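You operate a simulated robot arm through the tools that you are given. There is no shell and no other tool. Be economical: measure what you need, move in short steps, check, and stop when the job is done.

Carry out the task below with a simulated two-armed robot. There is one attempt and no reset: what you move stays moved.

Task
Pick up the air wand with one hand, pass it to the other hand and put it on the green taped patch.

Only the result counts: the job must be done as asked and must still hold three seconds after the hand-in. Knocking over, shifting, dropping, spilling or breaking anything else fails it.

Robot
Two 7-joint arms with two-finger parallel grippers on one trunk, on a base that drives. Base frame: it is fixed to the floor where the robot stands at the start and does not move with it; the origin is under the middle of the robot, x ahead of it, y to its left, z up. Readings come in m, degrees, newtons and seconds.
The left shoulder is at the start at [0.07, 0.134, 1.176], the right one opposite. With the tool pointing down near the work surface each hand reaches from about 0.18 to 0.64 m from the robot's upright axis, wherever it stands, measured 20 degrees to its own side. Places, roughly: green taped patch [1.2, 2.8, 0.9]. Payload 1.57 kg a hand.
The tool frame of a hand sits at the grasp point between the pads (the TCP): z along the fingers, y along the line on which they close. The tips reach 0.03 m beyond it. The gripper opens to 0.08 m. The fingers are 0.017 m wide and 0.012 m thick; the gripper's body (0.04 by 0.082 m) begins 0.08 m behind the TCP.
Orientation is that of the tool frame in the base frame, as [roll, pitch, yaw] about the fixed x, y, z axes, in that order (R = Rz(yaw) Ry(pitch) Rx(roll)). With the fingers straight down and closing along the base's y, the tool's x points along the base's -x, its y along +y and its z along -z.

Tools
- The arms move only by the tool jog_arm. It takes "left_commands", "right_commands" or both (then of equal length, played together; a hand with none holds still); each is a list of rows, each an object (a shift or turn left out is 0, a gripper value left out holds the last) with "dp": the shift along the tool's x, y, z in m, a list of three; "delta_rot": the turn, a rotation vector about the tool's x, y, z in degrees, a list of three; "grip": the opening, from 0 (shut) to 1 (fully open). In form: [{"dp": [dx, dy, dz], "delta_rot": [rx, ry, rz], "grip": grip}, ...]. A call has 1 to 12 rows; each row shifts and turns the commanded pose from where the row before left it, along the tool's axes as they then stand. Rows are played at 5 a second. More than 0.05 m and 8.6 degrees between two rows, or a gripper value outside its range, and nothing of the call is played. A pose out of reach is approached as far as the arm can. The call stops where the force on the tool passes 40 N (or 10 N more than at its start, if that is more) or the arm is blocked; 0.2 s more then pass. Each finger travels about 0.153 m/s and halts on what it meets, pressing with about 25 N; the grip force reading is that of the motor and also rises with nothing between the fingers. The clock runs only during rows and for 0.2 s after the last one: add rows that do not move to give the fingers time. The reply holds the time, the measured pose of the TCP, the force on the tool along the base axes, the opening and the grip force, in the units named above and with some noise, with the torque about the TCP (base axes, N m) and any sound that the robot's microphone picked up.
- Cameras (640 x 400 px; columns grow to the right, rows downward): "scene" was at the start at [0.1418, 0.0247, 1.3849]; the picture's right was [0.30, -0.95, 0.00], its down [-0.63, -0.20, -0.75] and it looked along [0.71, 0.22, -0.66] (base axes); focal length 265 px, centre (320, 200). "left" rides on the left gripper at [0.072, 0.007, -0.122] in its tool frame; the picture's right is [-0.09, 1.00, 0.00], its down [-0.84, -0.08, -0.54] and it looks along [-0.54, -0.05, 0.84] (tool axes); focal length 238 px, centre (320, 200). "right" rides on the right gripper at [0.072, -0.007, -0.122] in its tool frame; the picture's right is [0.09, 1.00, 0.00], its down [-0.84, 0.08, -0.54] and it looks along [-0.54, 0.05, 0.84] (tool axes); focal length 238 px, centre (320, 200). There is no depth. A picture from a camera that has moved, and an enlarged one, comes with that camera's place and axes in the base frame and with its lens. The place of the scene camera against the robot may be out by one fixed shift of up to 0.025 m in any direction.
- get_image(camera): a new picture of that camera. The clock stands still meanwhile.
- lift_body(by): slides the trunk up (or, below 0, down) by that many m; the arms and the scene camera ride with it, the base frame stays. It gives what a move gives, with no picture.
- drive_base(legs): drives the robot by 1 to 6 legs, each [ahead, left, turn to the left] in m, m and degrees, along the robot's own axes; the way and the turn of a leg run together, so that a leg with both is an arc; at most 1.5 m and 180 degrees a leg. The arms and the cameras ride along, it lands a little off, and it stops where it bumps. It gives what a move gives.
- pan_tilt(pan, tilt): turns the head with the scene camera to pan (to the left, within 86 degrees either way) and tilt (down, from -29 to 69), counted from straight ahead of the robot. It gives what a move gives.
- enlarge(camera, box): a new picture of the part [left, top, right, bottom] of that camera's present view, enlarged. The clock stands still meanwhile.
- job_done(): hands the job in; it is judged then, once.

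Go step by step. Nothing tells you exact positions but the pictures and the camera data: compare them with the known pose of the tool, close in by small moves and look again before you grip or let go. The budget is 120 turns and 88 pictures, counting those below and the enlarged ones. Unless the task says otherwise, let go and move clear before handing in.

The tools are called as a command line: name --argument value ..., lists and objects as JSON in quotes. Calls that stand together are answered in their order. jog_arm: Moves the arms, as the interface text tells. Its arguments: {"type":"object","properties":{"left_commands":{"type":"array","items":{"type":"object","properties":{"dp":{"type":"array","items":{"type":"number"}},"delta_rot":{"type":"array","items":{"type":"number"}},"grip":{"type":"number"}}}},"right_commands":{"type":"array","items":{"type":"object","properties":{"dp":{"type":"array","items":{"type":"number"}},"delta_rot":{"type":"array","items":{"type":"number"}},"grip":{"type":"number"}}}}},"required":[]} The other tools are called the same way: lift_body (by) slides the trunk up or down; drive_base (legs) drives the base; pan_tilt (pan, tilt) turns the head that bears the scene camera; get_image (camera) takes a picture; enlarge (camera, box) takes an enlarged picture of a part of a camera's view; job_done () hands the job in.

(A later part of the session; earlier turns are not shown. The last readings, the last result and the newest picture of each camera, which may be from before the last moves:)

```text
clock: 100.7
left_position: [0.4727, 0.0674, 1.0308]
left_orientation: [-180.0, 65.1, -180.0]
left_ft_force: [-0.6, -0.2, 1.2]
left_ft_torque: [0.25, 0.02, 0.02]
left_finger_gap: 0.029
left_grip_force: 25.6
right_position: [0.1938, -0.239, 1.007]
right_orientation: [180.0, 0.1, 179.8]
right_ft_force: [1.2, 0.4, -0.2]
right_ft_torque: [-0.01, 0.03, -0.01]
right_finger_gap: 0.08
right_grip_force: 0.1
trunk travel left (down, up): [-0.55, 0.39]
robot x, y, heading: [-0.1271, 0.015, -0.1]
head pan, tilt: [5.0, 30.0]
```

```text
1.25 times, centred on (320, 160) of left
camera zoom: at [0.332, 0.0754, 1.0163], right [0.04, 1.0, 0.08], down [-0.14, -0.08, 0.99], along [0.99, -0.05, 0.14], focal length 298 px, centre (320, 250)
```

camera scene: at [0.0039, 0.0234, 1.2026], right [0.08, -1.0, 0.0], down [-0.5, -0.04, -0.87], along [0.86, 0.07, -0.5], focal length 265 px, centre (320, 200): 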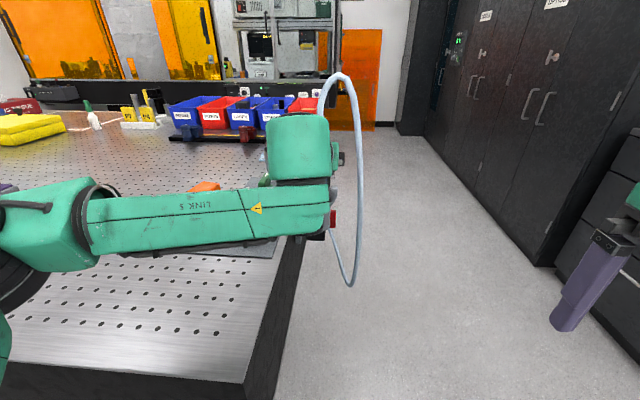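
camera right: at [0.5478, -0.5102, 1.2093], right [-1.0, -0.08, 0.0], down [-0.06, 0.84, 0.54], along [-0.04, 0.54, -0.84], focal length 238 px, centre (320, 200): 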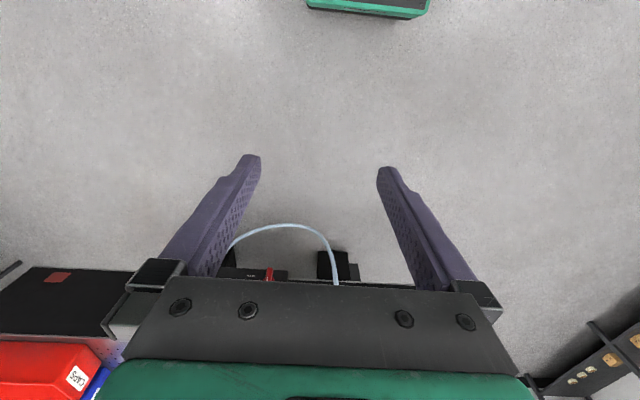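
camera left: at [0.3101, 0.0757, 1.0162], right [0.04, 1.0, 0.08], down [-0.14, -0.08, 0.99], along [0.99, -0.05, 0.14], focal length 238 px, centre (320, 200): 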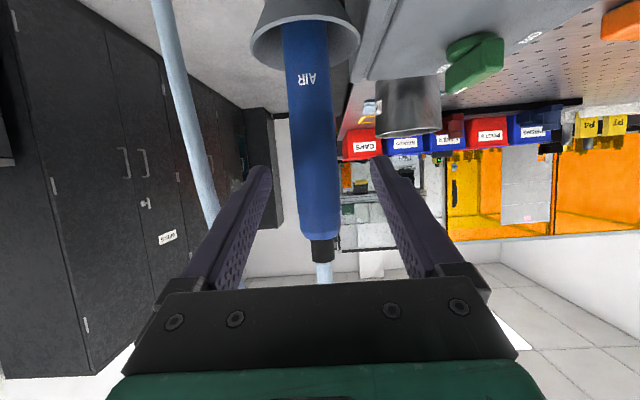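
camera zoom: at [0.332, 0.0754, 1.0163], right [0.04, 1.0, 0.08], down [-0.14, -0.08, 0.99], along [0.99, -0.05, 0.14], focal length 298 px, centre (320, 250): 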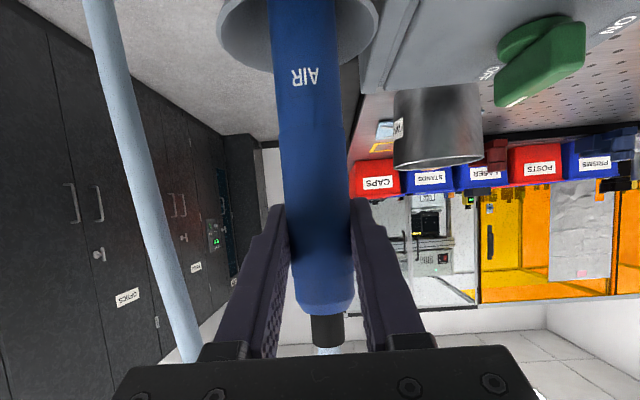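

Gripped at 29 mm. I'll lift the trunk in small steps and watch the hose load.

lift_body --by 0.06

lift_body --by 0.09

get_image --camera "scene"

get_image --camera "left"

```text
clock: 101.7
left_position: [0.4726, 0.0677, 1.0897]
left_orientation: [-179.9, 64.9, -180.0]
left_ft_force: [0.2, 1.0, -1.0]
left_ft_torque: [0.18, 0.0, 0.03]
left_finger_gap: 0.0286
left_grip_force: 24.9
right_position: [0.1953, -0.2395, 1.0656]
right_orientation: [-180.0, 0.1, 179.8]
right_ft_force: [-0.5, 0.1, -0.8]
right_ft_torque: [0.0, 0.0, 0.01]
right_finger_gap: 0.0801
right_grip_force: 0.0
trunk travel left (down, up): [-0.61, 0.33]
robot x, y, heading: [-0.124, 0.0122, -0.4]
head pan, tilt: [5.0, 30.0]
```

```text
clock: 102.9
left_position: [0.4721, 0.0682, 1.1807]
left_orientation: [-179.9, 65.2, -179.9]
left_ft_force: [-0.3, -0.7, -1.8]
left_ft_torque: [-0.16, -0.03, -0.08]
left_finger_gap: 0.0288
left_grip_force: 25.3
right_position: [0.1949, -0.2387, 1.156]
right_orientation: [-180.0, 0.0, 179.8]
right_ft_force: [0.3, 0.5, 0.1]
right_ft_torque: [-0.01, -0.03, -0.01]
right_finger_gap: 0.08
right_grip_force: 0.1
trunk travel left (down, up): [-0.7, 0.24]
robot x, y, heading: [-0.1236, 0.0154, -0.1]
head pan, tilt: [5.0, 30.0]
```

```text
53 pictures are left
camera scene: at [0.0266, 0.0234, 1.3525], right [0.08, -1.0, 0.0], down [-0.5, -0.04, -0.87], along [0.86, 0.07, -0.5], focal length 265 px, centre (320, 200)
```

scene: 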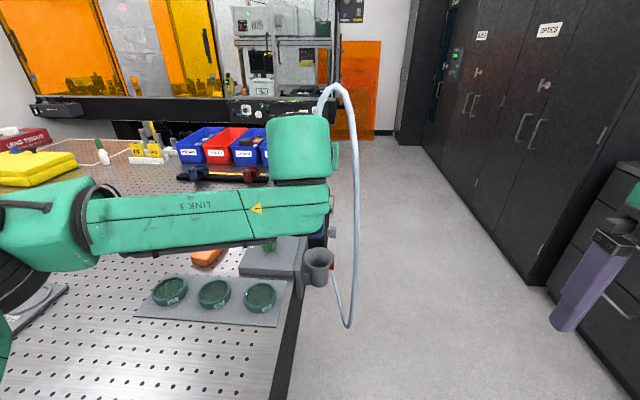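

```text
52 pictures are left
camera left: at [0.3325, 0.0754, 1.1659], right [0.04, 1.0, 0.08], down [-0.14, -0.08, 0.99], along [0.99, -0.05, 0.13], focal length 238 px, centre (320, 200)
```

left: 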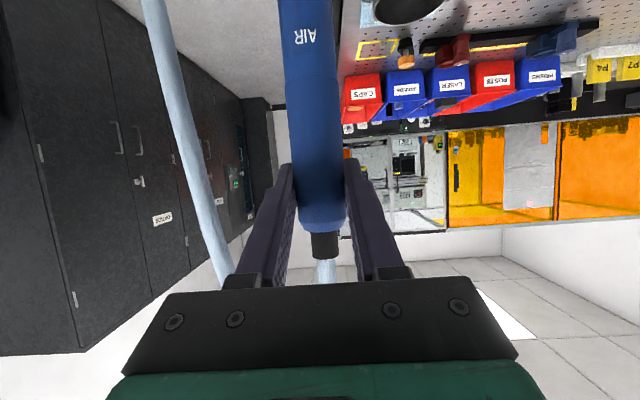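

The hose follows along and the load is small. I'll lift a bit more and then back away from the holder.

lift_body --by 0.08

drive_base --legs '[[-0.2, 0, 0]]'

get_image --camera "scene"

get_image --camera "right"

```text
clock: 104.1
left_position: [0.4733, 0.0683, 1.2596]
left_orientation: [-179.9, 65.1, -180.0]
left_ft_force: [0.2, -0.8, -1.5]
left_ft_torque: [-0.29, 0.03, -0.12]
left_finger_gap: 0.0285
left_grip_force: 25.1
right_position: [0.1953, -0.2381, 1.2366]
right_orientation: [-179.9, 0.0, 179.8]
right_ft_force: [-1.1, -0.4, 0.4]
right_ft_torque: [0.0, 0.01, 0.01]
right_finger_gap: 0.0797
right_grip_force: 0.0
trunk travel left (down, up): [-0.78, 0.16]
robot x, y, heading: [-0.1258, 0.0159, 0.1]
head pan, tilt: [5.0, 30.0]
```

```text
clock: 105.7
left_position: [0.2747, 0.0667, 1.2576]
left_orientation: [-179.9, 64.9, 179.6]
left_ft_force: [0.3, 0.8, 0.0]
left_ft_torque: [0.01, 0.01, -0.05]
left_finger_gap: 0.0288
left_grip_force: 25.2
right_position: [-0.0054, -0.2405, 1.2368]
right_orientation: [-179.9, -0.1, 179.5]
right_ft_force: [-0.3, 0.1, 0.5]
right_ft_torque: [-0.03, 0.02, 0.01]
right_finger_gap: 0.0799
right_grip_force: 0.1
trunk travel left (down, up): [-0.78, 0.16]
robot x, y, heading: [-0.3264, 0.0144, -0.2]
head pan, tilt: [5.0, 30.0]
```

```text
51 pictures are left
camera scene: at [-0.1723, 0.0239, 1.4321], right [0.08, -1.0, 0.0], down [-0.5, -0.04, -0.86], along [0.86, 0.07, -0.5], focal length 265 px, centre (320, 200)
```

scene: 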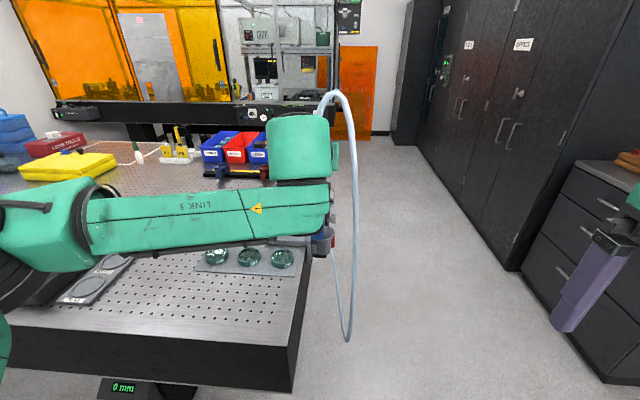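

```text
50 pictures are left
camera right: at [-0.0772, -0.2458, 1.3586], right [-0.08, 1.0, 0.0], down [0.84, 0.07, 0.54], along [0.54, 0.05, -0.84], focal length 238 px, centre (320, 200)
```

right: 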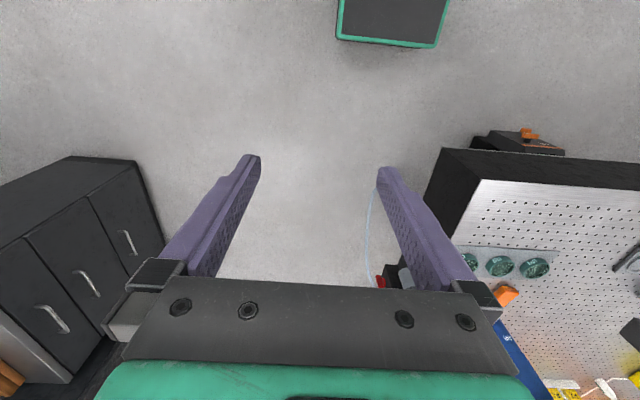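

The wand is free of its holder, but the hose arches over to the right, where the other hand must come in. I'll roll the left hand so the hose end swings right and down, leaving the nozzle end up and free for the right hand.

jog_arm --left_commands '[{"delta_rot": [0, 0, 8]}, {"delta_rot": [0, 0, 8]}, {"delta_rot": [0, 0, 8]}, {"delta_rot": [0, 0, 8]}, {"delta_rot": [0, 0, 8]}, {"delta_rot": [0, 0, 8]}, {"delta_rot": [0, 0, 8]}, {"delta_rot": [0, 0, 8]}, {"delta_rot": [0, 0, 8]}, {"delta_rot": [0, 0, 8]}, {}]'

get_image --camera "scene"

get_image --camera "left"

```text
clock: 108.1
left_position: [0.2714, 0.0674, 1.2671]
left_orientation: [115.2, 9.0, 93.8]
left_ft_force: [0.5, 0.3, 0.5]
left_ft_torque: [0.05, -0.01, -0.02]
left_finger_gap: 0.0001
left_grip_force: 21.9
left hand out of reach, approached as far as the arm can: row 8
right_position: [-0.0096, -0.24, 1.2372]
right_orientation: [180.0, 0.0, 179.5]
right_ft_force: [-0.1, 0.5, 0.2]
right_ft_torque: [-0.01, -0.01, 0.01]
right_finger_gap: 0.0801
right_grip_force: 0.1
trunk travel left (down, up): [-0.78, 0.16]
robot x, y, heading: [-0.326, 0.018, -0.3]
head pan, tilt: [5.0, 30.0]
```

```text
49 pictures are left
camera scene: at [-0.176, 0.0239, 1.4326], right [0.08, -1.0, 0.0], down [-0.5, -0.04, -0.87], along [0.86, 0.07, -0.5], focal length 265 px, centre (320, 200)
```

scene: 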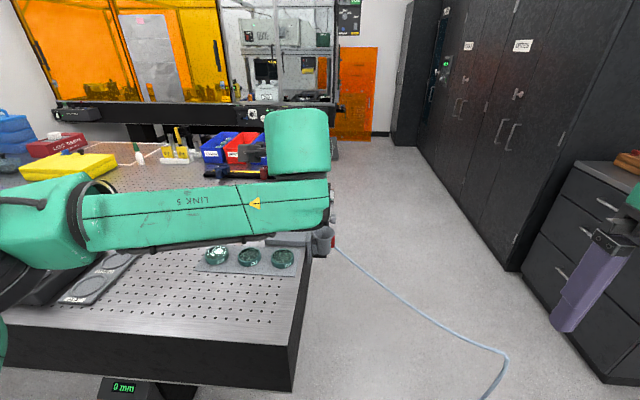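

```text
48 pictures are left
camera left: at [0.1581, 0.1407, 1.3121], right [0.42, 0.08, 0.9], down [-0.47, -0.83, 0.29], along [0.78, -0.55, -0.31], focal length 238 px, centre (320, 200)
```

left: 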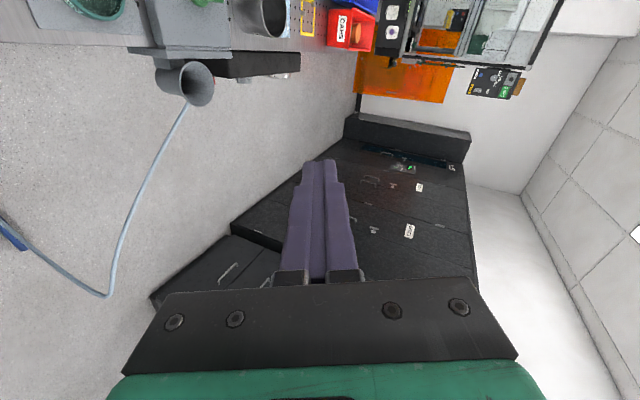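

The wand slipped out during the roll and fell to the floor on the right. I'll find it.

pan_tilt --pan -35 --tilt 62

get_image --camera "scene"

get_image --camera "right"

```text
clock: 109.2
left_position: [0.2705, 0.0666, 1.2666]
left_orientation: [115.3, 9.1, 93.9]
left_ft_force: [0.7, -1.3, 0.1]
left_ft_torque: [0.01, -0.04, -0.02]
left_finger_gap: 0.0
left_grip_force: 20.5
right_position: [-0.0089, -0.2395, 1.2372]
right_orientation: [179.8, 0.0, 179.5]
right_ft_force: [-0.3, 0.3, 0.1]
right_ft_torque: [0.03, 0.0, -0.02]
right_finger_gap: 0.0798
right_grip_force: 0.1
trunk travel left (down, up): [-0.78, 0.16]
robot x, y, heading: [-0.3282, 0.0193, -0.4]
head pan, tilt: [-35.0, 62.0]
```

```text
47 pictures are left
camera scene: at [-0.2136, -0.0205, 1.3882], right [-0.58, -0.81, 0.0], down [-0.72, 0.51, -0.47], along [0.38, -0.27, -0.88], focal length 265 px, centre (320, 200)
```

scene: 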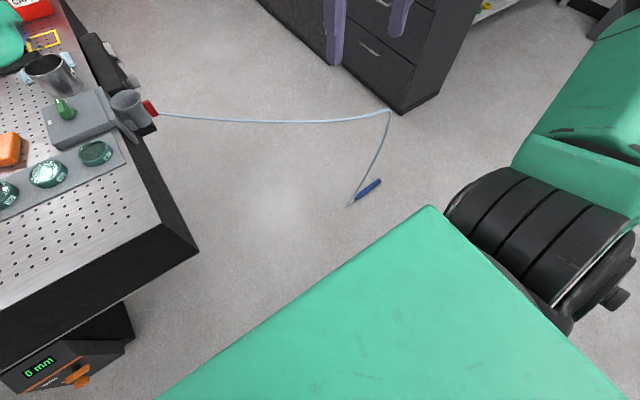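

```text
46 pictures are left
camera right: at [-0.0805, -0.2458, 1.3593], right [-0.08, 1.0, 0.0], down [0.84, 0.07, 0.54], along [0.54, 0.05, -0.84], focal length 238 px, centre (320, 200)
```

right: 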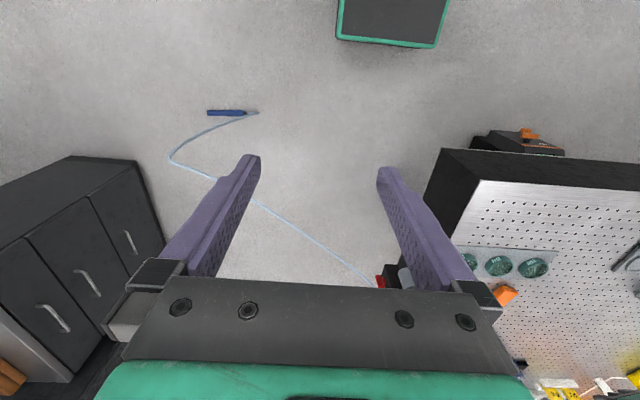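

The wand lies on the floor near (0.265, -0.722), aligned with y, with the hose at its +y end. I'll reset the left hand to fingers-down and yaw the right hand so it can close along x.

jog_arm --left_commands '[{"delta_rot": [0, 0, -8], "grip": 1}, {"delta_rot": [0, 0, -8]}, {"delta_rot": [0, 0, -8]}, {"delta_rot": [0, 0, -8]}, {"delta_rot": [0, 0, -8]}, {"delta_rot": [0, 0, -8]}, {"delta_rot": [0, 0, -8]}, {"delta_rot": [0, 0, -8]}, {"delta_rot": [0, 0, -8]}, {"delta_rot": [0, 0, -8]}, {}]' --right_commands '[{"delta_rot": [0, 0, -8.2]}, {"delta_rot": [0, 0, -8.2]}, {"delta_rot": [0, 0, -8.2]}, {"delta_rot": [0, 0, -8.2]}, {"delta_rot": [0, 0, -8.2]}, {"delta_rot": [0, 0, -8.2]}, {"delta_rot": [0, 0, -8.2]}, {"delta_rot": [0, 0, -8.2]}, {"delta_rot": [0, 0, -8.2]}, {"delta_rot": [0, 0, -8.2]}, {"delta_rot": [0, 0, -8]}]'

jog_arm --left_commands '[{"delta_rot": [0, 8, 0]}, {"delta_rot": [0, 8, 0]}, {"delta_rot": [0, 8, 0]}, {"delta_rot": [0, 8, 0]}, {"delta_rot": [0, 8, 0]}, {"delta_rot": [0, 8, 0]}, {"delta_rot": [0, 8, 0]}, {"delta_rot": [0, 8.5, 0]}, {}]'

get_image --camera "scene"

```text
clock: 111.5
left_position: [0.2713, 0.069, 1.2663]
left_orientation: [-179.6, 65.1, -179.9]
left_ft_force: [0.0, 0.8, 0.9]
left_ft_torque: [0.02, 0.0, 0.0]
left_finger_gap: 0.0802
left_grip_force: 0.1
right_position: [-0.1204, -0.0738, 1.1773]
right_orientation: [-180.0, 0.0, -90.5]
right_ft_force: [0.4, -0.4, 1.0]
right_ft_torque: [-0.01, 0.03, -0.03]
right_finger_gap: 0.08
right_grip_force: 0.0
right hand out of reach, approached as far as the arm can: row 4, 5, 6, 7, 8, 9, 10, 11
trunk travel left (down, up): [-0.78, 0.16]
robot x, y, heading: [-0.3281, 0.0146, -0.4]
head pan, tilt: [-35.0, 62.0]
```

```text
clock: 113.5
left_position: [0.2015, 0.2506, 1.2581]
left_orientation: [-179.9, 4.6, 179.5]
left_ft_force: [0.1, -0.8, 0.2]
left_ft_torque: [0.0, 0.04, -0.03]
left_finger_gap: 0.0799
left_grip_force: 0.1
left hand out of reach, approached as far as the arm can: row 1, 2, 3, 4, 5, 6, 7, 8
right_position: [-0.1194, -0.0757, 1.1776]
right_orientation: [-180.0, 0.0, -90.6]
right_ft_force: [-0.4, 0.3, 0.5]
right_ft_torque: [0.01, -0.03, -0.01]
right_finger_gap: 0.0799
right_grip_force: 0.0
trunk travel left (down, up): [-0.78, 0.16]
robot x, y, heading: [-0.3273, 0.019, -0.4]
head pan, tilt: [-35.0, 62.0]
```

```text
45 pictures are left
camera scene: at [-0.2143, -0.0214, 1.3882], right [-0.58, -0.81, 0.0], down [-0.72, 0.51, -0.47], along [0.38, -0.27, -0.88], focal length 265 px, centre (320, 200)
```

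scene: 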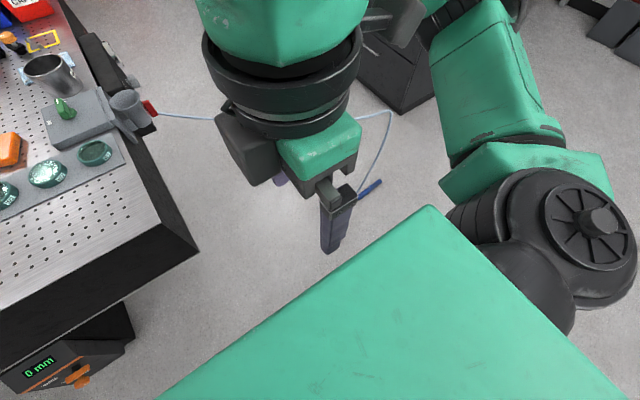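

The wrist can't yaw freely this high, so I'll drive in front of the wand and lower the trunk before shaping the right hand.

drive_base --legs '[[0, -0.74, 0], [0.1, 0, 0]]'

jog_arm --right_commands '[{"dp": [0.03, -0.03, 0.03]}, {"dp": [0.03, -0.03, 0.03]}, {"dp": [0.02, -0.03, 0.03]}, {"dp": [0.02, -0.03, 0.03]}, {"dp": [0, -0.03, 0.03]}, {}]'

pan_tilt --pan 0 --tilt 60

get_image --camera "scene"

```text
clock: 118.4
left_position: [0.2925, -0.5013, 1.2592]
left_orientation: [-179.9, 5.0, 179.6]
left_ft_force: [0.1, 0.5, 0.6]
left_ft_torque: [0.03, -0.02, -0.01]
left_finger_gap: 0.0799
left_grip_force: 0.1
right_position: [-0.031, -0.827, 1.1769]
right_orientation: [-179.7, 0.0, -90.6]
right_ft_force: [0.2, -0.5, -0.4]
right_ft_torque: [0.0, -0.05, 0.03]
right_finger_gap: 0.08
right_grip_force: 0.1
trunk travel left (down, up): [-0.78, 0.16]
robot x, y, heading: [-0.235, -0.7373, -0.5]
head pan, tilt: [-35.0, 62.0]
```

```text
refused: row 1 steps farther than a row can; nothing moved
```

```text
clock: 119.4
left_position: [0.2938, -0.5013, 1.2567]
left_orientation: [-179.9, 4.8, 179.6]
left_ft_force: [0.1, -0.7, 0.5]
left_ft_torque: [-0.03, -0.01, 0.01]
left_finger_gap: 0.0799
left_grip_force: 0.0
right_position: [-0.0278, -0.8267, 1.1781]
right_orientation: [-179.9, -0.1, -90.5]
right_ft_force: [0.0, -0.4, 0.4]
right_ft_torque: [-0.03, -0.03, 0.04]
right_finger_gap: 0.0803
right_grip_force: 0.0
trunk travel left (down, up): [-0.78, 0.16]
robot x, y, heading: [-0.2368, -0.7339, -0.6]
head pan, tilt: [0.0, 60.0]
```

```text
44 pictures are left
camera scene: at [-0.1082, -0.7355, 1.3905], right [-0.01, -1.0, 0.0], down [-0.87, 0.01, -0.5], along [0.5, 0.0, -0.87], focal length 265 px, centre (320, 200)
```

scene: 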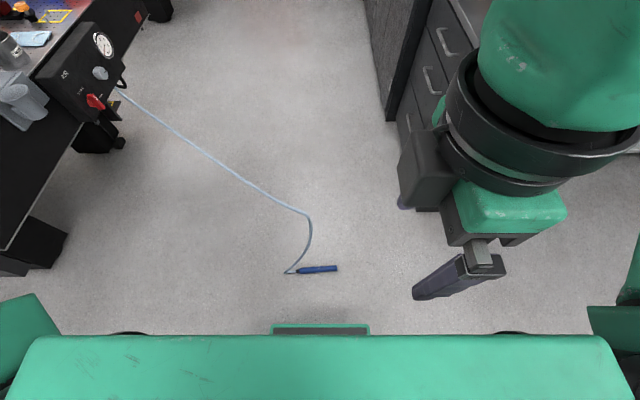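

I can see the wand lying across at (0.269, -0.722). I'll lower the right hand and bring it forward.

jog_arm --right_commands '[{"dp": [0, -0.03, 0.035]}, {"dp": [0, -0.03, 0.035]}, {"dp": [0, -0.03, 0.035]}, {"dp": [0, -0.03, 0.035]}, {"dp": [0, -0.03, 0.035]}, {"dp": [0, -0.03, 0.035]}, {}]'

get_image --camera "left"

```text
clock: 121.0
left_position: [0.2957, -0.5, 1.2569]
left_orientation: [-180.0, 4.7, 179.6]
left_ft_force: [1.0, -0.2, 0.3]
left_ft_torque: [0.0, -0.03, -0.01]
left_finger_gap: 0.08
left_grip_force: 0.1
right_position: [-0.0057, -0.7995, 1.099]
right_orientation: [-179.9, -0.1, -90.7]
right_ft_force: [-1.1, 0.1, 0.3]
right_ft_torque: [0.01, 0.04, -0.02]
right_finger_gap: 0.0802
right_grip_force: 0.1
right hand out of reach, approached as far as the arm can: row 1, 2, 3, 4, 5, 6
trunk travel left (down, up): [-0.78, 0.16]
robot x, y, heading: [-0.2363, -0.7348, -0.7]
head pan, tilt: [0.0, 60.0]
```

```text
43 pictures are left
camera left: at [0.2129, -0.4928, 1.3722], right [0.1, 1.0, 0.01], down [0.79, -0.08, 0.61], along [0.61, -0.06, -0.79], focal length 238 px, centre (320, 200)
```

left: 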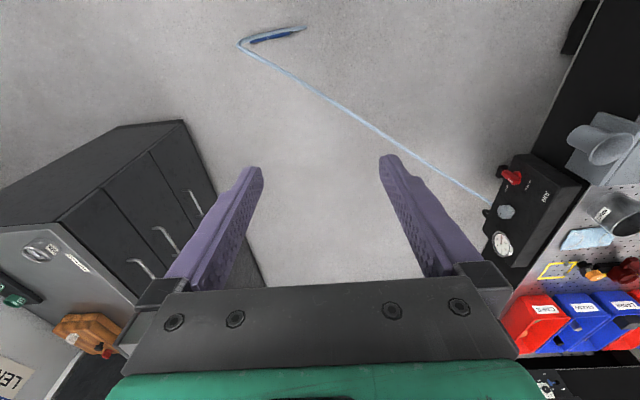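

That wrist yaw traps the right arm close to the body, so I'll turn it back and test the opposite yaw.

jog_arm --right_commands '[{"delta_rot": [0, 0, 8.2]}, {"delta_rot": [0, 0, 8.2]}, {"delta_rot": [0, 0, 8.2]}, {"delta_rot": [0, 0, 8.2]}, {"delta_rot": [0, 0, 8.2]}, {"delta_rot": [0, 0, 8.2]}, {"delta_rot": [0, 0, 8.2]}, {"delta_rot": [0, 0, 8.2]}, {"delta_rot": [0, 0, 8.2]}, {"delta_rot": [0, 0, 8.2]}, {"delta_rot": [0, 0, 8]}, {}]'

jog_arm --right_commands '[{"delta_rot": [0, 0, 8.2]}, {"delta_rot": [0, 0, 8.2]}, {"delta_rot": [0, 0, 8.2]}, {"delta_rot": [0, 0, 8.2]}, {"delta_rot": [0, 0, 8.2]}, {"delta_rot": [0, 0, 8.2]}, {"delta_rot": [0, 0, 8.2]}, {"delta_rot": [0, 0, 8.2]}, {"delta_rot": [0, 0, 8.2]}, {"delta_rot": [0, 0, 8.2]}, {"delta_rot": [0, 0, 8]}, {}]'

```text
clock: 123.6
left_position: [0.2943, -0.5012, 1.2572]
left_orientation: [-179.9, 4.7, 179.6]
left_ft_force: [-0.9, -0.8, 0.0]
left_ft_torque: [0.0, 0.03, -0.03]
left_finger_gap: 0.0804
left_grip_force: 0.1
right_position: [-0.0098, -0.8003, 1.0984]
right_orientation: [-179.9, 0.1, 179.4]
right_ft_force: [0.0, 0.5, 0.6]
right_ft_torque: [0.02, 0.02, -0.03]
right_finger_gap: 0.08
right_grip_force: 0.0
trunk travel left (down, up): [-0.78, 0.16]
robot x, y, heading: [-0.2324, -0.7319, -0.9]
head pan, tilt: [0.0, 60.0]
```

```text
clock: 126.2
left_position: [0.2955, -0.5001, 1.2568]
left_orientation: [-179.8, 4.7, 179.6]
left_ft_force: [0.0, 0.4, -0.2]
left_ft_torque: [0.03, 0.02, 0.02]
left_finger_gap: 0.0799
left_grip_force: 0.1
right_position: [-0.0097, -0.8003, 1.0985]
right_orientation: [180.0, 0.1, 89.3]
right_ft_force: [0.3, -0.8, 0.1]
right_ft_torque: [-0.02, 0.0, 0.03]
right_finger_gap: 0.0796
right_grip_force: 0.1
trunk travel left (down, up): [-0.78, 0.16]
robot x, y, heading: [-0.2354, -0.7325, -0.4]
head pan, tilt: [0.0, 60.0]
```

Yaw +90 works for the right arm. I'll bring it over the wand tilted 30° with the body leaning away from the hose, and pull the left hand back.

jog_arm --right_commands '[{"dp": [0, 0.04, 0]}, {"dp": [0, 0.04, 0]}, {"dp": [0, 0.04, 0]}, {"dp": [0, 0.04, 0]}, {"dp": [0, 0.04, 0]}, {"dp": [0, 0.04, 0]}, {"dp": [0, 0.037, 0]}, {"delta_rot": [0, 7.5, 0]}, {"delta_rot": [0, 7.5, 0]}, {"delta_rot": [0, 7.5, 0]}, {"delta_rot": [0, 7.5, 0]}, {}]' --left_commands '[{"dp": [0.03, 0, 0.02]}, {"dp": [0.03, 0, 0.02]}, {"dp": [0.03, 0, 0.02]}, {"dp": [0.03, 0, 0.02]}, {"dp": [0.03, 0, 0.02]}, {"dp": [0.03, 0, 0.02]}, {"dp": [0.03, 0, 0]}, {}, {}, {}, {}, {}]'

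```text
clock: 128.8
left_position: [0.0968, -0.4973, 1.1171]
left_orientation: [-180.0, 4.7, 179.6]
left_ft_force: [0.4, -0.3, 0.1]
left_ft_torque: [-0.02, -0.01, 0.02]
left_finger_gap: 0.0799
left_grip_force: 0.1
right_position: [0.2685, -0.8014, 1.0998]
right_orientation: [179.9, -30.1, 89.4]
right_ft_force: [0.0, 0.3, 0.1]
right_ft_torque: [0.0, -0.02, 0.01]
right_finger_gap: 0.0799
right_grip_force: 0.0
trunk travel left (down, up): [-0.78, 0.16]
robot x, y, heading: [-0.2346, -0.7323, -0.3]
head pan, tilt: [0.0, 60.0]
```

lift_body --by -0.76

get_image --camera "right"

get_image --camera "scene"

```text
refused: -0.76 is not a number from -0.4 to 0.4
```

```text
42 pictures are left
camera right: at [0.2609, -0.8013, 1.2409], right [1.0, 0.07, 0.05], down [0.07, -1.0, 0.05], along [0.05, -0.05, -1.0], focal length 238 px, centre (320, 200)
```

right: 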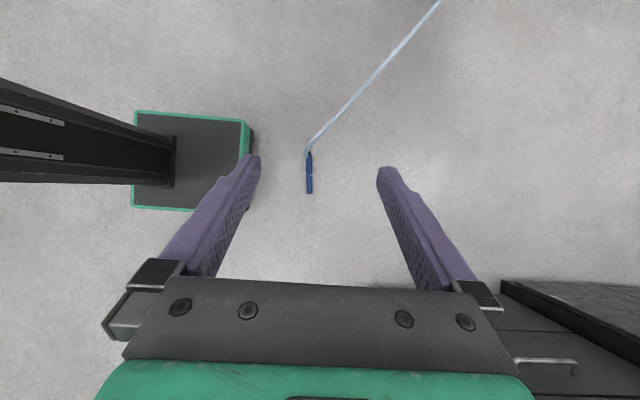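

```text
41 pictures are left
camera scene: at [-0.1075, -0.735, 1.3905], right [-0.01, -1.0, 0.0], down [-0.87, 0.01, -0.5], along [0.5, 0.0, -0.87], focal length 265 px, centre (320, 200)
```

scene: 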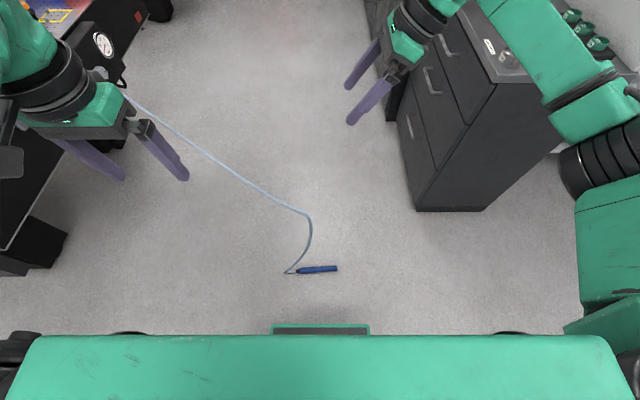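

The arm is clear of the cabinet (x > 0.6). I'll lower in two steps.

lift_body --by -0.4

lift_body --by -0.36

get_image --camera "right"

get_image --camera "scene"

```text
clock: 132.6
left_position: [0.0969, -0.4994, 0.7183]
left_orientation: [-179.8, 4.9, 179.6]
left_ft_force: [-0.4, 0.1, -0.1]
left_ft_torque: [0.01, -0.02, -0.02]
left_finger_gap: 0.0798
left_grip_force: 0.1
right_position: [0.2675, -0.8016, 0.6996]
right_orientation: [179.8, -29.9, 89.5]
right_ft_force: [0.4, -0.5, -0.3]
right_ft_torque: [0.01, 0.0, 0.0]
right_finger_gap: 0.0798
right_grip_force: 0.0
trunk travel left (down, up): [-0.38, 0.56]
robot x, y, heading: [-0.2349, -0.7365, -0.8]
head pan, tilt: [0.0, 60.0]
```

```text
clock: 136.1
left_position: [0.0965, -0.499, 0.3573]
left_orientation: [-179.8, 4.8, 179.6]
left_ft_force: [0.4, 0.7, -0.1]
left_ft_torque: [-0.03, -0.01, 0.02]
left_finger_gap: 0.08
left_grip_force: 0.1
right_position: [0.2682, -0.8029, 0.3385]
right_orientation: [180.0, -29.9, 89.6]
right_ft_force: [-0.6, 0.3, -0.1]
right_ft_torque: [0.02, 0.02, -0.02]
right_finger_gap: 0.0799
right_grip_force: 0.1
trunk travel left (down, up): [-0.02, 0.92]
robot x, y, heading: [-0.2377, -0.7326, -0.4]
head pan, tilt: [0.0, 60.0]
```

```text
40 pictures are left
camera right: at [0.2608, -0.8014, 0.4808], right [1.0, 0.07, 0.05], down [0.07, -1.0, 0.05], along [0.05, -0.05, -1.0], focal length 238 px, centre (320, 200)
```

right: 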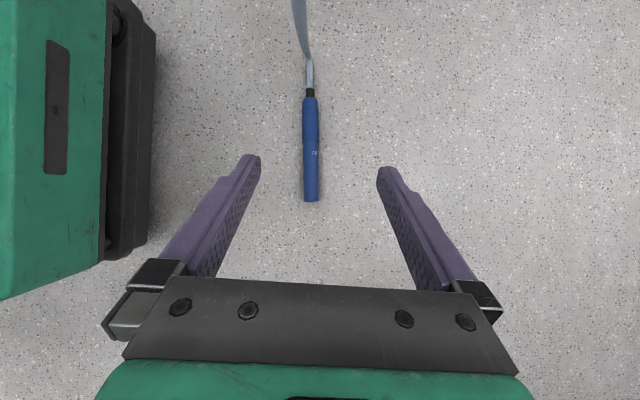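

```text
39 pictures are left
camera scene: at [-0.1077, -0.7355, 0.6305], right [-0.01, -1.0, 0.0], down [-0.87, 0.01, -0.5], along [0.5, 0.0, -0.87], focal length 265 px, centre (320, 200)
```

scene: 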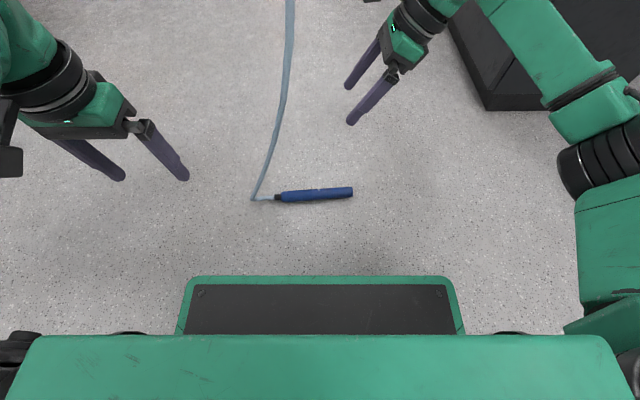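

The wand's tip is at (0.266, -0.826) and its top at (0.249, -0.627). I'll align the yaw by 5° and descend to about 0.1 m above the floor.

jog_arm --right_commands '[{"delta_rot": [2.5, 0, -4.3]}, {"dp": [-0.0143, -0.0013, 0.0377]}, {"dp": [-0.0143, -0.0013, 0.0377]}, {"dp": [-0.0143, -0.0013, 0.0377]}, {"dp": [-0.0143, -0.0013, 0.0377]}, {"dp": [-0.0143, -0.0013, 0.0377]}, {"dp": [-0.0143, -0.0013, 0.0377]}, {}]'

get_image --camera "right"

```text
clock: 137.9
left_position: [0.0978, -0.4992, 0.3582]
left_orientation: [-179.9, 4.6, 179.6]
left_ft_force: [-0.2, -0.6, 0.4]
left_ft_torque: [0.02, -0.01, -0.02]
left_finger_gap: 0.08
left_grip_force: 0.0
right_position: [0.2551, -0.7656, 0.1002]
right_orientation: [180.0, -30.0, 94.4]
right_ft_force: [0.2, 0.5, 0.4]
right_ft_torque: [0.0, 0.0, 0.0]
right_finger_gap: 0.0798
right_grip_force: 0.0
trunk travel left (down, up): [-0.02, 0.92]
robot x, y, heading: [-0.2381, -0.7348, -0.6]
head pan, tilt: [0.0, 60.0]
```

```text
38 pictures are left
camera right: at [0.2487, -0.766, 0.2422], right [0.99, 0.16, 0.05], down [0.15, -0.99, 0.05], along [0.06, -0.04, -1.0], focal length 238 px, centre (320, 200)
```

right: 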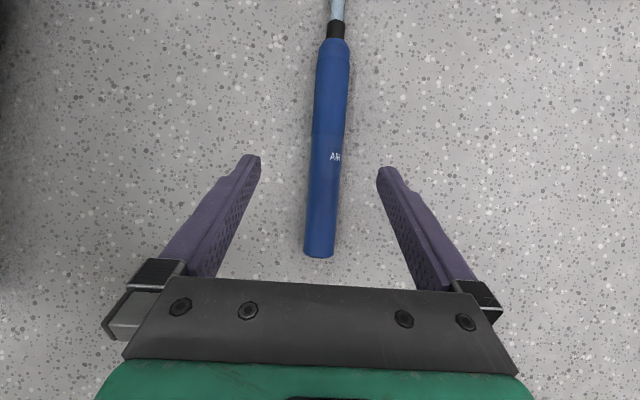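

Aligned. I'll descend the last 66 mm and check.

jog_arm --right_commands '[{"dp": [-0.0165, 0.0045, 0.0287]}, {"dp": [-0.0165, 0.0045, 0.0287]}, {}]'

get_image --camera "right"

```text
clock: 138.7
left_position: [0.0974, -0.4987, 0.358]
left_orientation: [-179.9, 4.7, 179.4]
left_ft_force: [0.2, 0.1, 0.0]
left_ft_torque: [0.0, 0.0, -0.06]
left_finger_gap: 0.08
left_grip_force: 0.1
right_position: [0.2656, -0.7641, 0.0326]
right_orientation: [179.9, -30.0, 94.5]
right_ft_force: [0.4, 0.3, 1.1]
right_ft_torque: [0.01, -0.02, -0.01]
right_finger_gap: 0.0799
right_grip_force: 0.0
trunk travel left (down, up): [-0.02, 0.92]
robot x, y, heading: [-0.2355, -0.7321, -0.7]
head pan, tilt: [0.0, 60.0]
```

```text
37 pictures are left
camera right: at [0.2594, -0.7632, 0.1759], right [0.99, 0.16, 0.05], down [0.15, -0.99, 0.05], along [0.06, -0.04, -1.0], focal length 238 px, centre (320, 200)
```

right: 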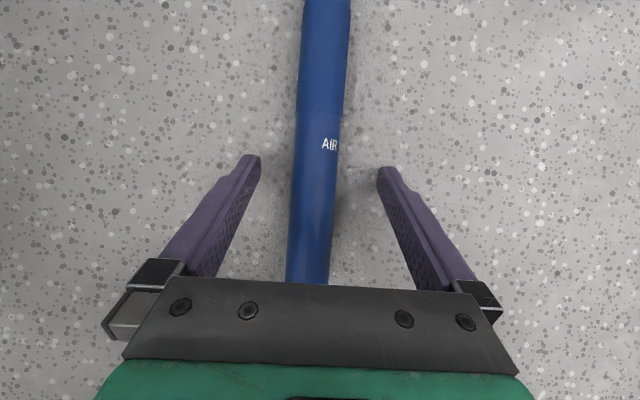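

The wand is centred between the fingers, so I'll close and lift a little.

jog_arm --right_commands '[{"grip": 0}, {}, {}, {}]'

lift_body --by 0.12

get_image --camera "scene"

get_image --camera "right"

```text
clock: 139.7
left_position: [0.0976, -0.499, 0.3578]
left_orientation: [-179.9, 4.7, 179.7]
left_ft_force: [-0.4, 0.1, -0.4]
left_ft_torque: [-0.05, 0.0, -0.03]
left_finger_gap: 0.08
left_grip_force: 0.1
right_position: [0.2652, -0.7634, 0.0345]
right_orientation: [179.9, -30.0, 94.4]
right_ft_force: [0.6, 0.0, -0.1]
right_ft_torque: [0.02, 0.05, -0.01]
right_finger_gap: 0.0288
right_grip_force: 24.9
trunk travel left (down, up): [-0.02, 0.92]
robot x, y, heading: [-0.2341, -0.7374, -0.3]
head pan, tilt: [0.0, 60.0]
```

```text
clock: 141.2
left_position: [0.0983, -0.4993, 0.4765]
left_orientation: [-179.9, 4.7, 179.6]
left_ft_force: [0.0, -0.3, 0.3]
left_ft_torque: [0.02, 0.0, -0.03]
left_finger_gap: 0.0801
left_grip_force: 0.1
right_position: [0.266, -0.7637, 0.1532]
right_orientation: [179.9, -30.0, 94.5]
right_ft_force: [0.7, 0.2, -1.4]
right_ft_torque: [-0.05, 0.0, -0.01]
right_finger_gap: 0.0286
right_grip_force: 24.9
trunk travel left (down, up): [-0.14, 0.8]
robot x, y, heading: [-0.2396, -0.7341, -0.6]
head pan, tilt: [0.0, 60.0]
```

```text
36 pictures are left
camera scene: at [-0.1074, -0.7355, 0.7504], right [-0.01, -1.0, 0.0], down [-0.87, 0.01, -0.5], along [0.5, 0.0, -0.87], focal length 265 px, centre (320, 200)
```

scene: 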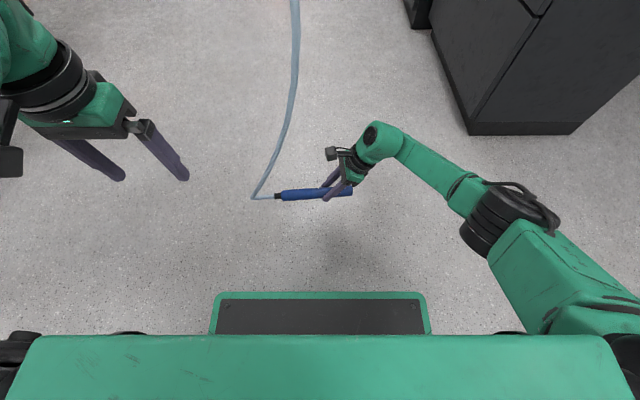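

```text
35 pictures are left
camera right: at [0.2594, -0.7633, 0.2959], right [0.99, 0.16, 0.05], down [0.15, -0.99, 0.05], along [0.05, -0.04, -1.0], focal length 238 px, centre (320, 200)
```

right: 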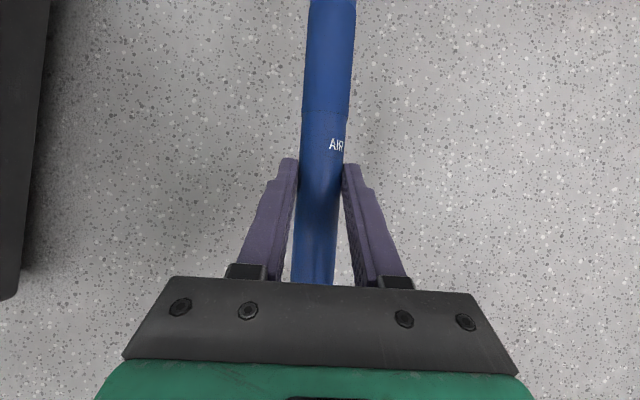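

The wand is held level by the right hand. I'll raise the trunk so the hose hangs below and the handover has room, then look again.

lift_body --by 0.35

lift_body --by 0.35

get_image --camera "scene"

get_image --camera "left"

```text
clock: 144.6
left_position: [0.0981, -0.4986, 0.8283]
left_orientation: [-180.0, 4.7, 179.6]
left_ft_force: [0.9, -0.1, -0.5]
left_ft_torque: [0.01, -0.01, -0.01]
left_finger_gap: 0.0799
left_grip_force: 0.1
right_position: [0.2664, -0.7638, 0.5034]
right_orientation: [179.9, -30.0, 94.4]
right_ft_force: [0.3, 0.8, -1.6]
right_ft_torque: [-0.06, 0.01, -0.02]
right_finger_gap: 0.0287
right_grip_force: 25.0
trunk travel left (down, up): [-0.49, 0.45]
robot x, y, heading: [-0.2397, -0.7343, -0.2]
head pan, tilt: [0.0, 60.0]
```

```text
clock: 148.0
left_position: [0.0979, -0.4996, 1.1792]
left_orientation: [-179.9, 4.7, 179.6]
left_ft_force: [0.7, -0.6, -0.1]
left_ft_torque: [0.01, -0.01, -0.03]
left_finger_gap: 0.08
left_grip_force: 0.1
right_position: [0.2662, -0.7626, 0.8544]
right_orientation: [179.9, -30.0, 94.3]
right_ft_force: [-0.3, 0.3, -1.5]
right_ft_torque: [-0.02, 0.02, 0.03]
right_finger_gap: 0.029
right_grip_force: 24.7
trunk travel left (down, up): [-0.84, 0.1]
robot x, y, heading: [-0.235, -0.7308, -0.5]
head pan, tilt: [0.0, 60.0]
```

```text
34 pictures are left
camera scene: at [-0.1072, -0.7354, 1.4504], right [-0.01, -1.0, 0.0], down [-0.87, 0.01, -0.5], along [0.5, 0.0, -0.87], focal length 265 px, centre (320, 200)
```

scene: 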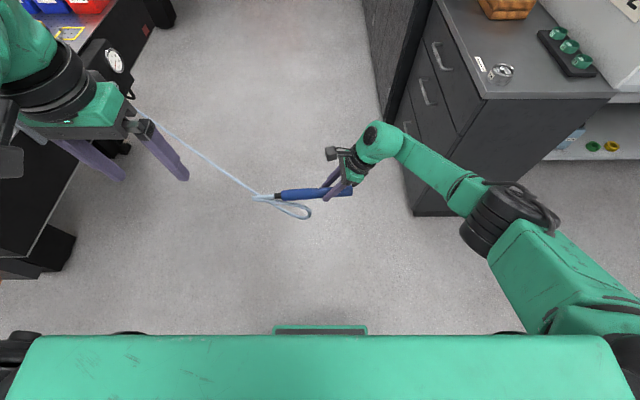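

```text
33 pictures are left
camera left: at [0.0156, -0.4913, 1.293], right [0.1, 1.0, 0.01], down [0.79, -0.08, 0.61], along [0.61, -0.06, -0.79], focal length 238 px, centre (320, 200)
```

left: 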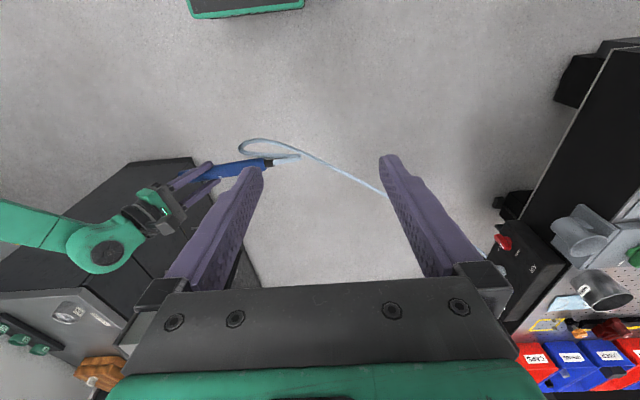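

The hose now hangs below the wand. I'll lower the left hand a little and yaw it so it closes across the wand.

jog_arm --left_commands '[{"dp": [0, 0, 0.04]}, {"dp": [0, 0, 0.04]}, {"dp": [0, 0, 0.04]}, {"delta_rot": [0, 0, -8.4]}, {"delta_rot": [0, 0, -8.4]}, {"delta_rot": [0, 0, -8.4]}, {"delta_rot": [0, 0, -8.4]}, {"delta_rot": [0, 0, -8.4]}, {"delta_rot": [0, 0, -8.4]}, {"delta_rot": [0, 0, -8.4]}, {}]'

jog_arm --left_commands '[{"delta_rot": [0, 0, -8.2]}, {"delta_rot": [0, 0, -8.2]}, {"delta_rot": [0, 0, -8.2]}, {"delta_rot": [0, 0, -4.2]}, {}]'

```text
clock: 150.4
left_position: [0.1202, -0.4974, 1.0594]
left_orientation: [-176.0, 2.4, -121.3]
left_ft_force: [0.1, 0.8, 0.2]
left_ft_torque: [0.03, -0.01, 0.01]
left_finger_gap: 0.0801
left_grip_force: 0.0
left hand out of reach, approached as far as the arm can: row 2, 3
right_position: [0.2673, -0.7643, 0.8546]
right_orientation: [179.9, -29.9, 94.4]
right_ft_force: [-0.4, 0.7, -1.0]
right_ft_torque: [-0.05, 0.03, 0.02]
right_finger_gap: 0.0287
right_grip_force: 25.0
trunk travel left (down, up): [-0.84, 0.1]
robot x, y, heading: [-0.2361, -0.7351, -0.3]
head pan, tilt: [0.0, 60.0]
```

```text
clock: 151.6
left_position: [0.1178, -0.496, 1.0604]
left_orientation: [-175.2, 0.1, -92.8]
left_ft_force: [-0.3, -0.1, -0.6]
left_ft_torque: [-0.01, -0.02, -0.01]
left_finger_gap: 0.08
left_grip_force: 0.1
right_position: [0.2663, -0.7648, 0.8544]
right_orientation: [179.9, -29.9, 94.5]
right_ft_force: [0.2, -0.5, -1.5]
right_ft_torque: [-0.04, -0.01, 0.01]
right_finger_gap: 0.0287
right_grip_force: 25.0
trunk travel left (down, up): [-0.84, 0.1]
robot x, y, heading: [-0.2385, -0.7345, -0.4]
head pan, tilt: [0.0, 60.0]
```

Now I'll move the left hand to a stand-off behind and above the wand's tail half, tilted 40° so its body leans back toward the robot.

jog_arm --left_commands '[{"delta_rot": [0, 0, -7.3]}, {"dp": [0.0334, -0.0126, 0.0268]}, {"dp": [0.0334, -0.0126, 0.0268]}, {"dp": [0.0334, -0.0126, 0.0268]}, {"dp": [0.0334, -0.0126, 0.0268]}, {"delta_rot": [8, 0, 0]}, {"delta_rot": [8, 0, 0]}, {"delta_rot": [8, 0, 0]}, {"delta_rot": [8, 0, 0]}, {"delta_rot": [8, 0, 0]}, {}]'

get_image --camera "scene"

get_image --camera "left"

```text
clock: 154.0
left_position: [0.2602, -0.4844, 1.0702]
left_orientation: [-135.4, -0.5, -85.7]
left_ft_force: [0.1, 0.1, 0.2]
left_ft_torque: [-0.01, -0.02, -0.02]
left_finger_gap: 0.0798
left_grip_force: 0.0
left hand out of reach, approached as far as the arm can: row 4, 5, 6, 7, 8, 9, 10
right_position: [0.2673, -0.7639, 0.854]
right_orientation: [-180.0, -30.1, 94.4]
right_ft_force: [-0.2, 0.7, -2.0]
right_ft_torque: [-0.03, 0.02, 0.0]
right_finger_gap: 0.029
right_grip_force: 24.6
trunk travel left (down, up): [-0.84, 0.1]
robot x, y, heading: [-0.2364, -0.7327, -0.7]
head pan, tilt: [0.0, 60.0]
```

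```text
32 pictures are left
camera scene: at [-0.1062, -0.7365, 1.4504], right [-0.01, -1.0, 0.0], down [-0.87, 0.01, -0.5], along [0.5, 0.0, -0.87], focal length 265 px, centre (320, 200)
```

scene: 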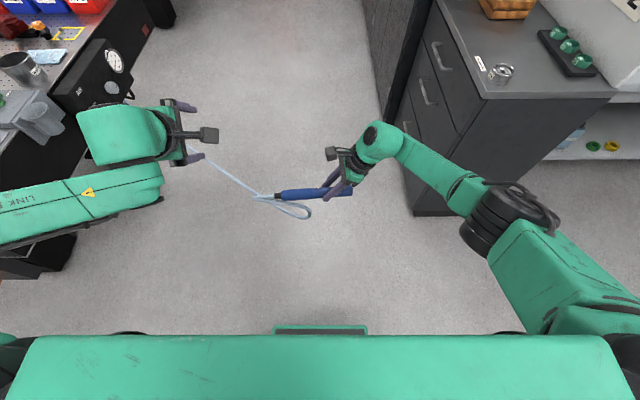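

```text
31 pictures are left
camera left: at [0.1763, -0.5624, 1.1532], right [-0.71, 0.03, -0.7], down [-0.39, 0.81, 0.43], along [0.58, 0.58, -0.57], focal length 238 px, centre (320, 200)
```

left: 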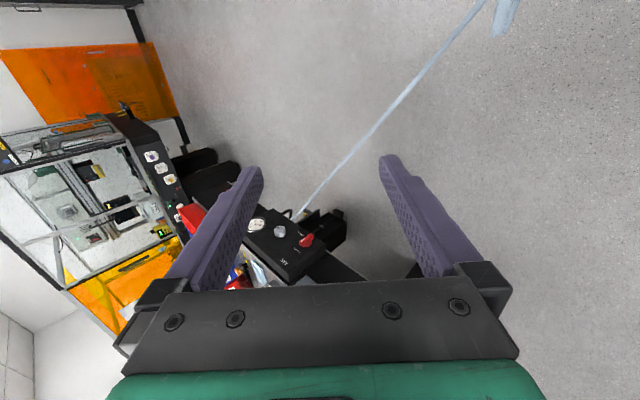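

jog_arm --left_commands '[{"dp": [0.03, 0.028, 0.0075]}, {"dp": [0.03, 0.028, 0.0075]}, {"dp": [0.03, 0.028, 0.0075]}, {"dp": [0.03, 0.028, 0.0075]}, {"dp": [0.03, 0.028, 0.0075]}, {"dp": [0.03, 0.028, 0.0075]}, {}]'

```text
clock: 155.6
left_position: [0.2017, -0.4731, 1.0331]
left_orientation: [-135.5, -0.5, -85.5]
left_ft_force: [-0.4, -0.2, -0.3]
left_ft_torque: [0.01, 0.04, 0.01]
left_finger_gap: 0.0802
left_grip_force: 0.1
left hand out of reach, approached as far as the arm can: row 1, 2, 3, 4, 5, 6
right_position: [0.2662, -0.7632, 0.8538]
right_orientation: [179.9, -29.9, 94.5]
right_ft_force: [0.0, 0.1, -1.7]
right_ft_torque: [-0.06, -0.05, -0.01]
right_finger_gap: 0.0287
right_grip_force: 25.3
trunk travel left (down, up): [-0.84, 0.1]
robot x, y, heading: [-0.2378, -0.736, -0.7]
head pan, tilt: [0.0, 60.0]
```

The left arm can't make that tilt this close in. I'll mirror the right hand's known good pose instead: vertical, leaning outward by 30°.

jog_arm --left_commands '[{"delta_rot": [-7.4, 0, 0]}, {"delta_rot": [-7.4, 0, 0]}, {"delta_rot": [-7.4, 0, 0]}, {"delta_rot": [-7.4, 0, 0]}, {"delta_rot": [-7.4, 0, 0]}, {"delta_rot": [-7.4, 0, 0]}, {"dp": [0, 0, 0], "delta_rot": [0, 7.5, 0]}, {"delta_rot": [0, 7.5, 0]}, {"delta_rot": [0, 7.5, 0]}, {"delta_rot": [0, 7.5, 0]}, {}]'

```text
clock: 158.0
left_position: [0.2035, -0.4736, 1.0311]
left_orientation: [-179.5, -30.6, -85.7]
left_ft_force: [0.0, 0.3, 0.2]
left_ft_torque: [-0.01, -0.02, 0.01]
left_finger_gap: 0.0799
left_grip_force: 0.0
right_position: [0.2671, -0.7642, 0.854]
right_orientation: [179.9, -30.0, 94.4]
right_ft_force: [-0.4, -0.5, -1.9]
right_ft_torque: [-0.06, 0.01, -0.02]
right_finger_gap: 0.0288
right_grip_force: 25.2
trunk travel left (down, up): [-0.84, 0.1]
robot x, y, heading: [-0.2327, -0.7337, -0.6]
head pan, tilt: [0.0, 60.0]
```

jog_arm --left_commands '[{"dp": [0.013, -0.009, 0.0332]}, {"dp": [0.013, -0.009, 0.0332]}, {"dp": [0.013, -0.009, 0.0332]}, {"dp": [0.013, -0.009, 0.0332]}, {"dp": [0.013, -0.009, 0.0332]}, {}]'

get_image --camera "left"

enlarge --camera "scene" --box '[200, 90, 420, 290]'

```text
clock: 159.4
left_position: [0.2408, -0.6004, 0.9372]
left_orientation: [-179.6, -30.6, -85.7]
left_ft_force: [-0.7, 0.2, -0.7]
left_ft_torque: [-0.01, 0.0, -0.02]
left_finger_gap: 0.0803
left_grip_force: 0.0
left hand out of reach, approached as far as the arm can: row 5
right_position: [0.2657, -0.7632, 0.8547]
right_orientation: [179.9, -29.9, 94.4]
right_ft_force: [0.0, -0.4, -1.4]
right_ft_torque: [-0.09, -0.01, 0.02]
right_finger_gap: 0.0288
right_grip_force: 24.9
trunk travel left (down, up): [-0.84, 0.1]
robot x, y, heading: [-0.237, -0.7325, -0.5]
head pan, tilt: [0.0, 60.0]
```

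```text
30 pictures are left
camera left: at [0.2326, -0.601, 1.0784], right [-1.0, 0.0, -0.05], down [0.0, 1.0, 0.04], along [0.05, 0.04, -1.0], focal length 238 px, centre (320, 200)
```

left: 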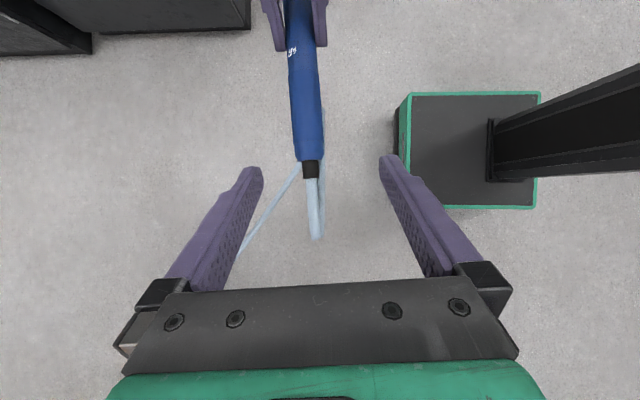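

```text
2.00 times, centred on (310, 190) of scene
camera zoom: at [-0.1082, -0.7339, 1.4505], right [-0.01, -1.0, 0.0], down [-0.87, 0.01, -0.5], along [0.5, -0.01, -0.87], focal length 530 px, centre (340, 220)
```

zoom: 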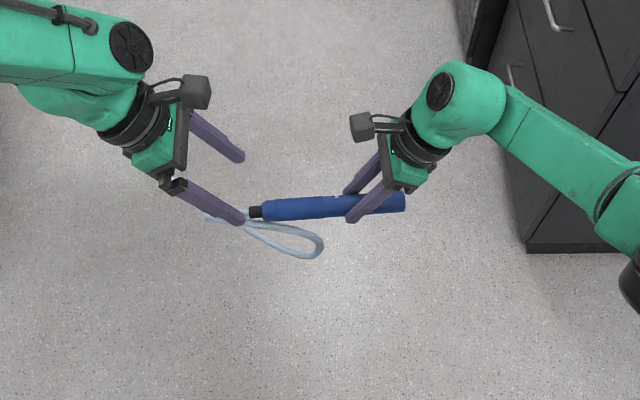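

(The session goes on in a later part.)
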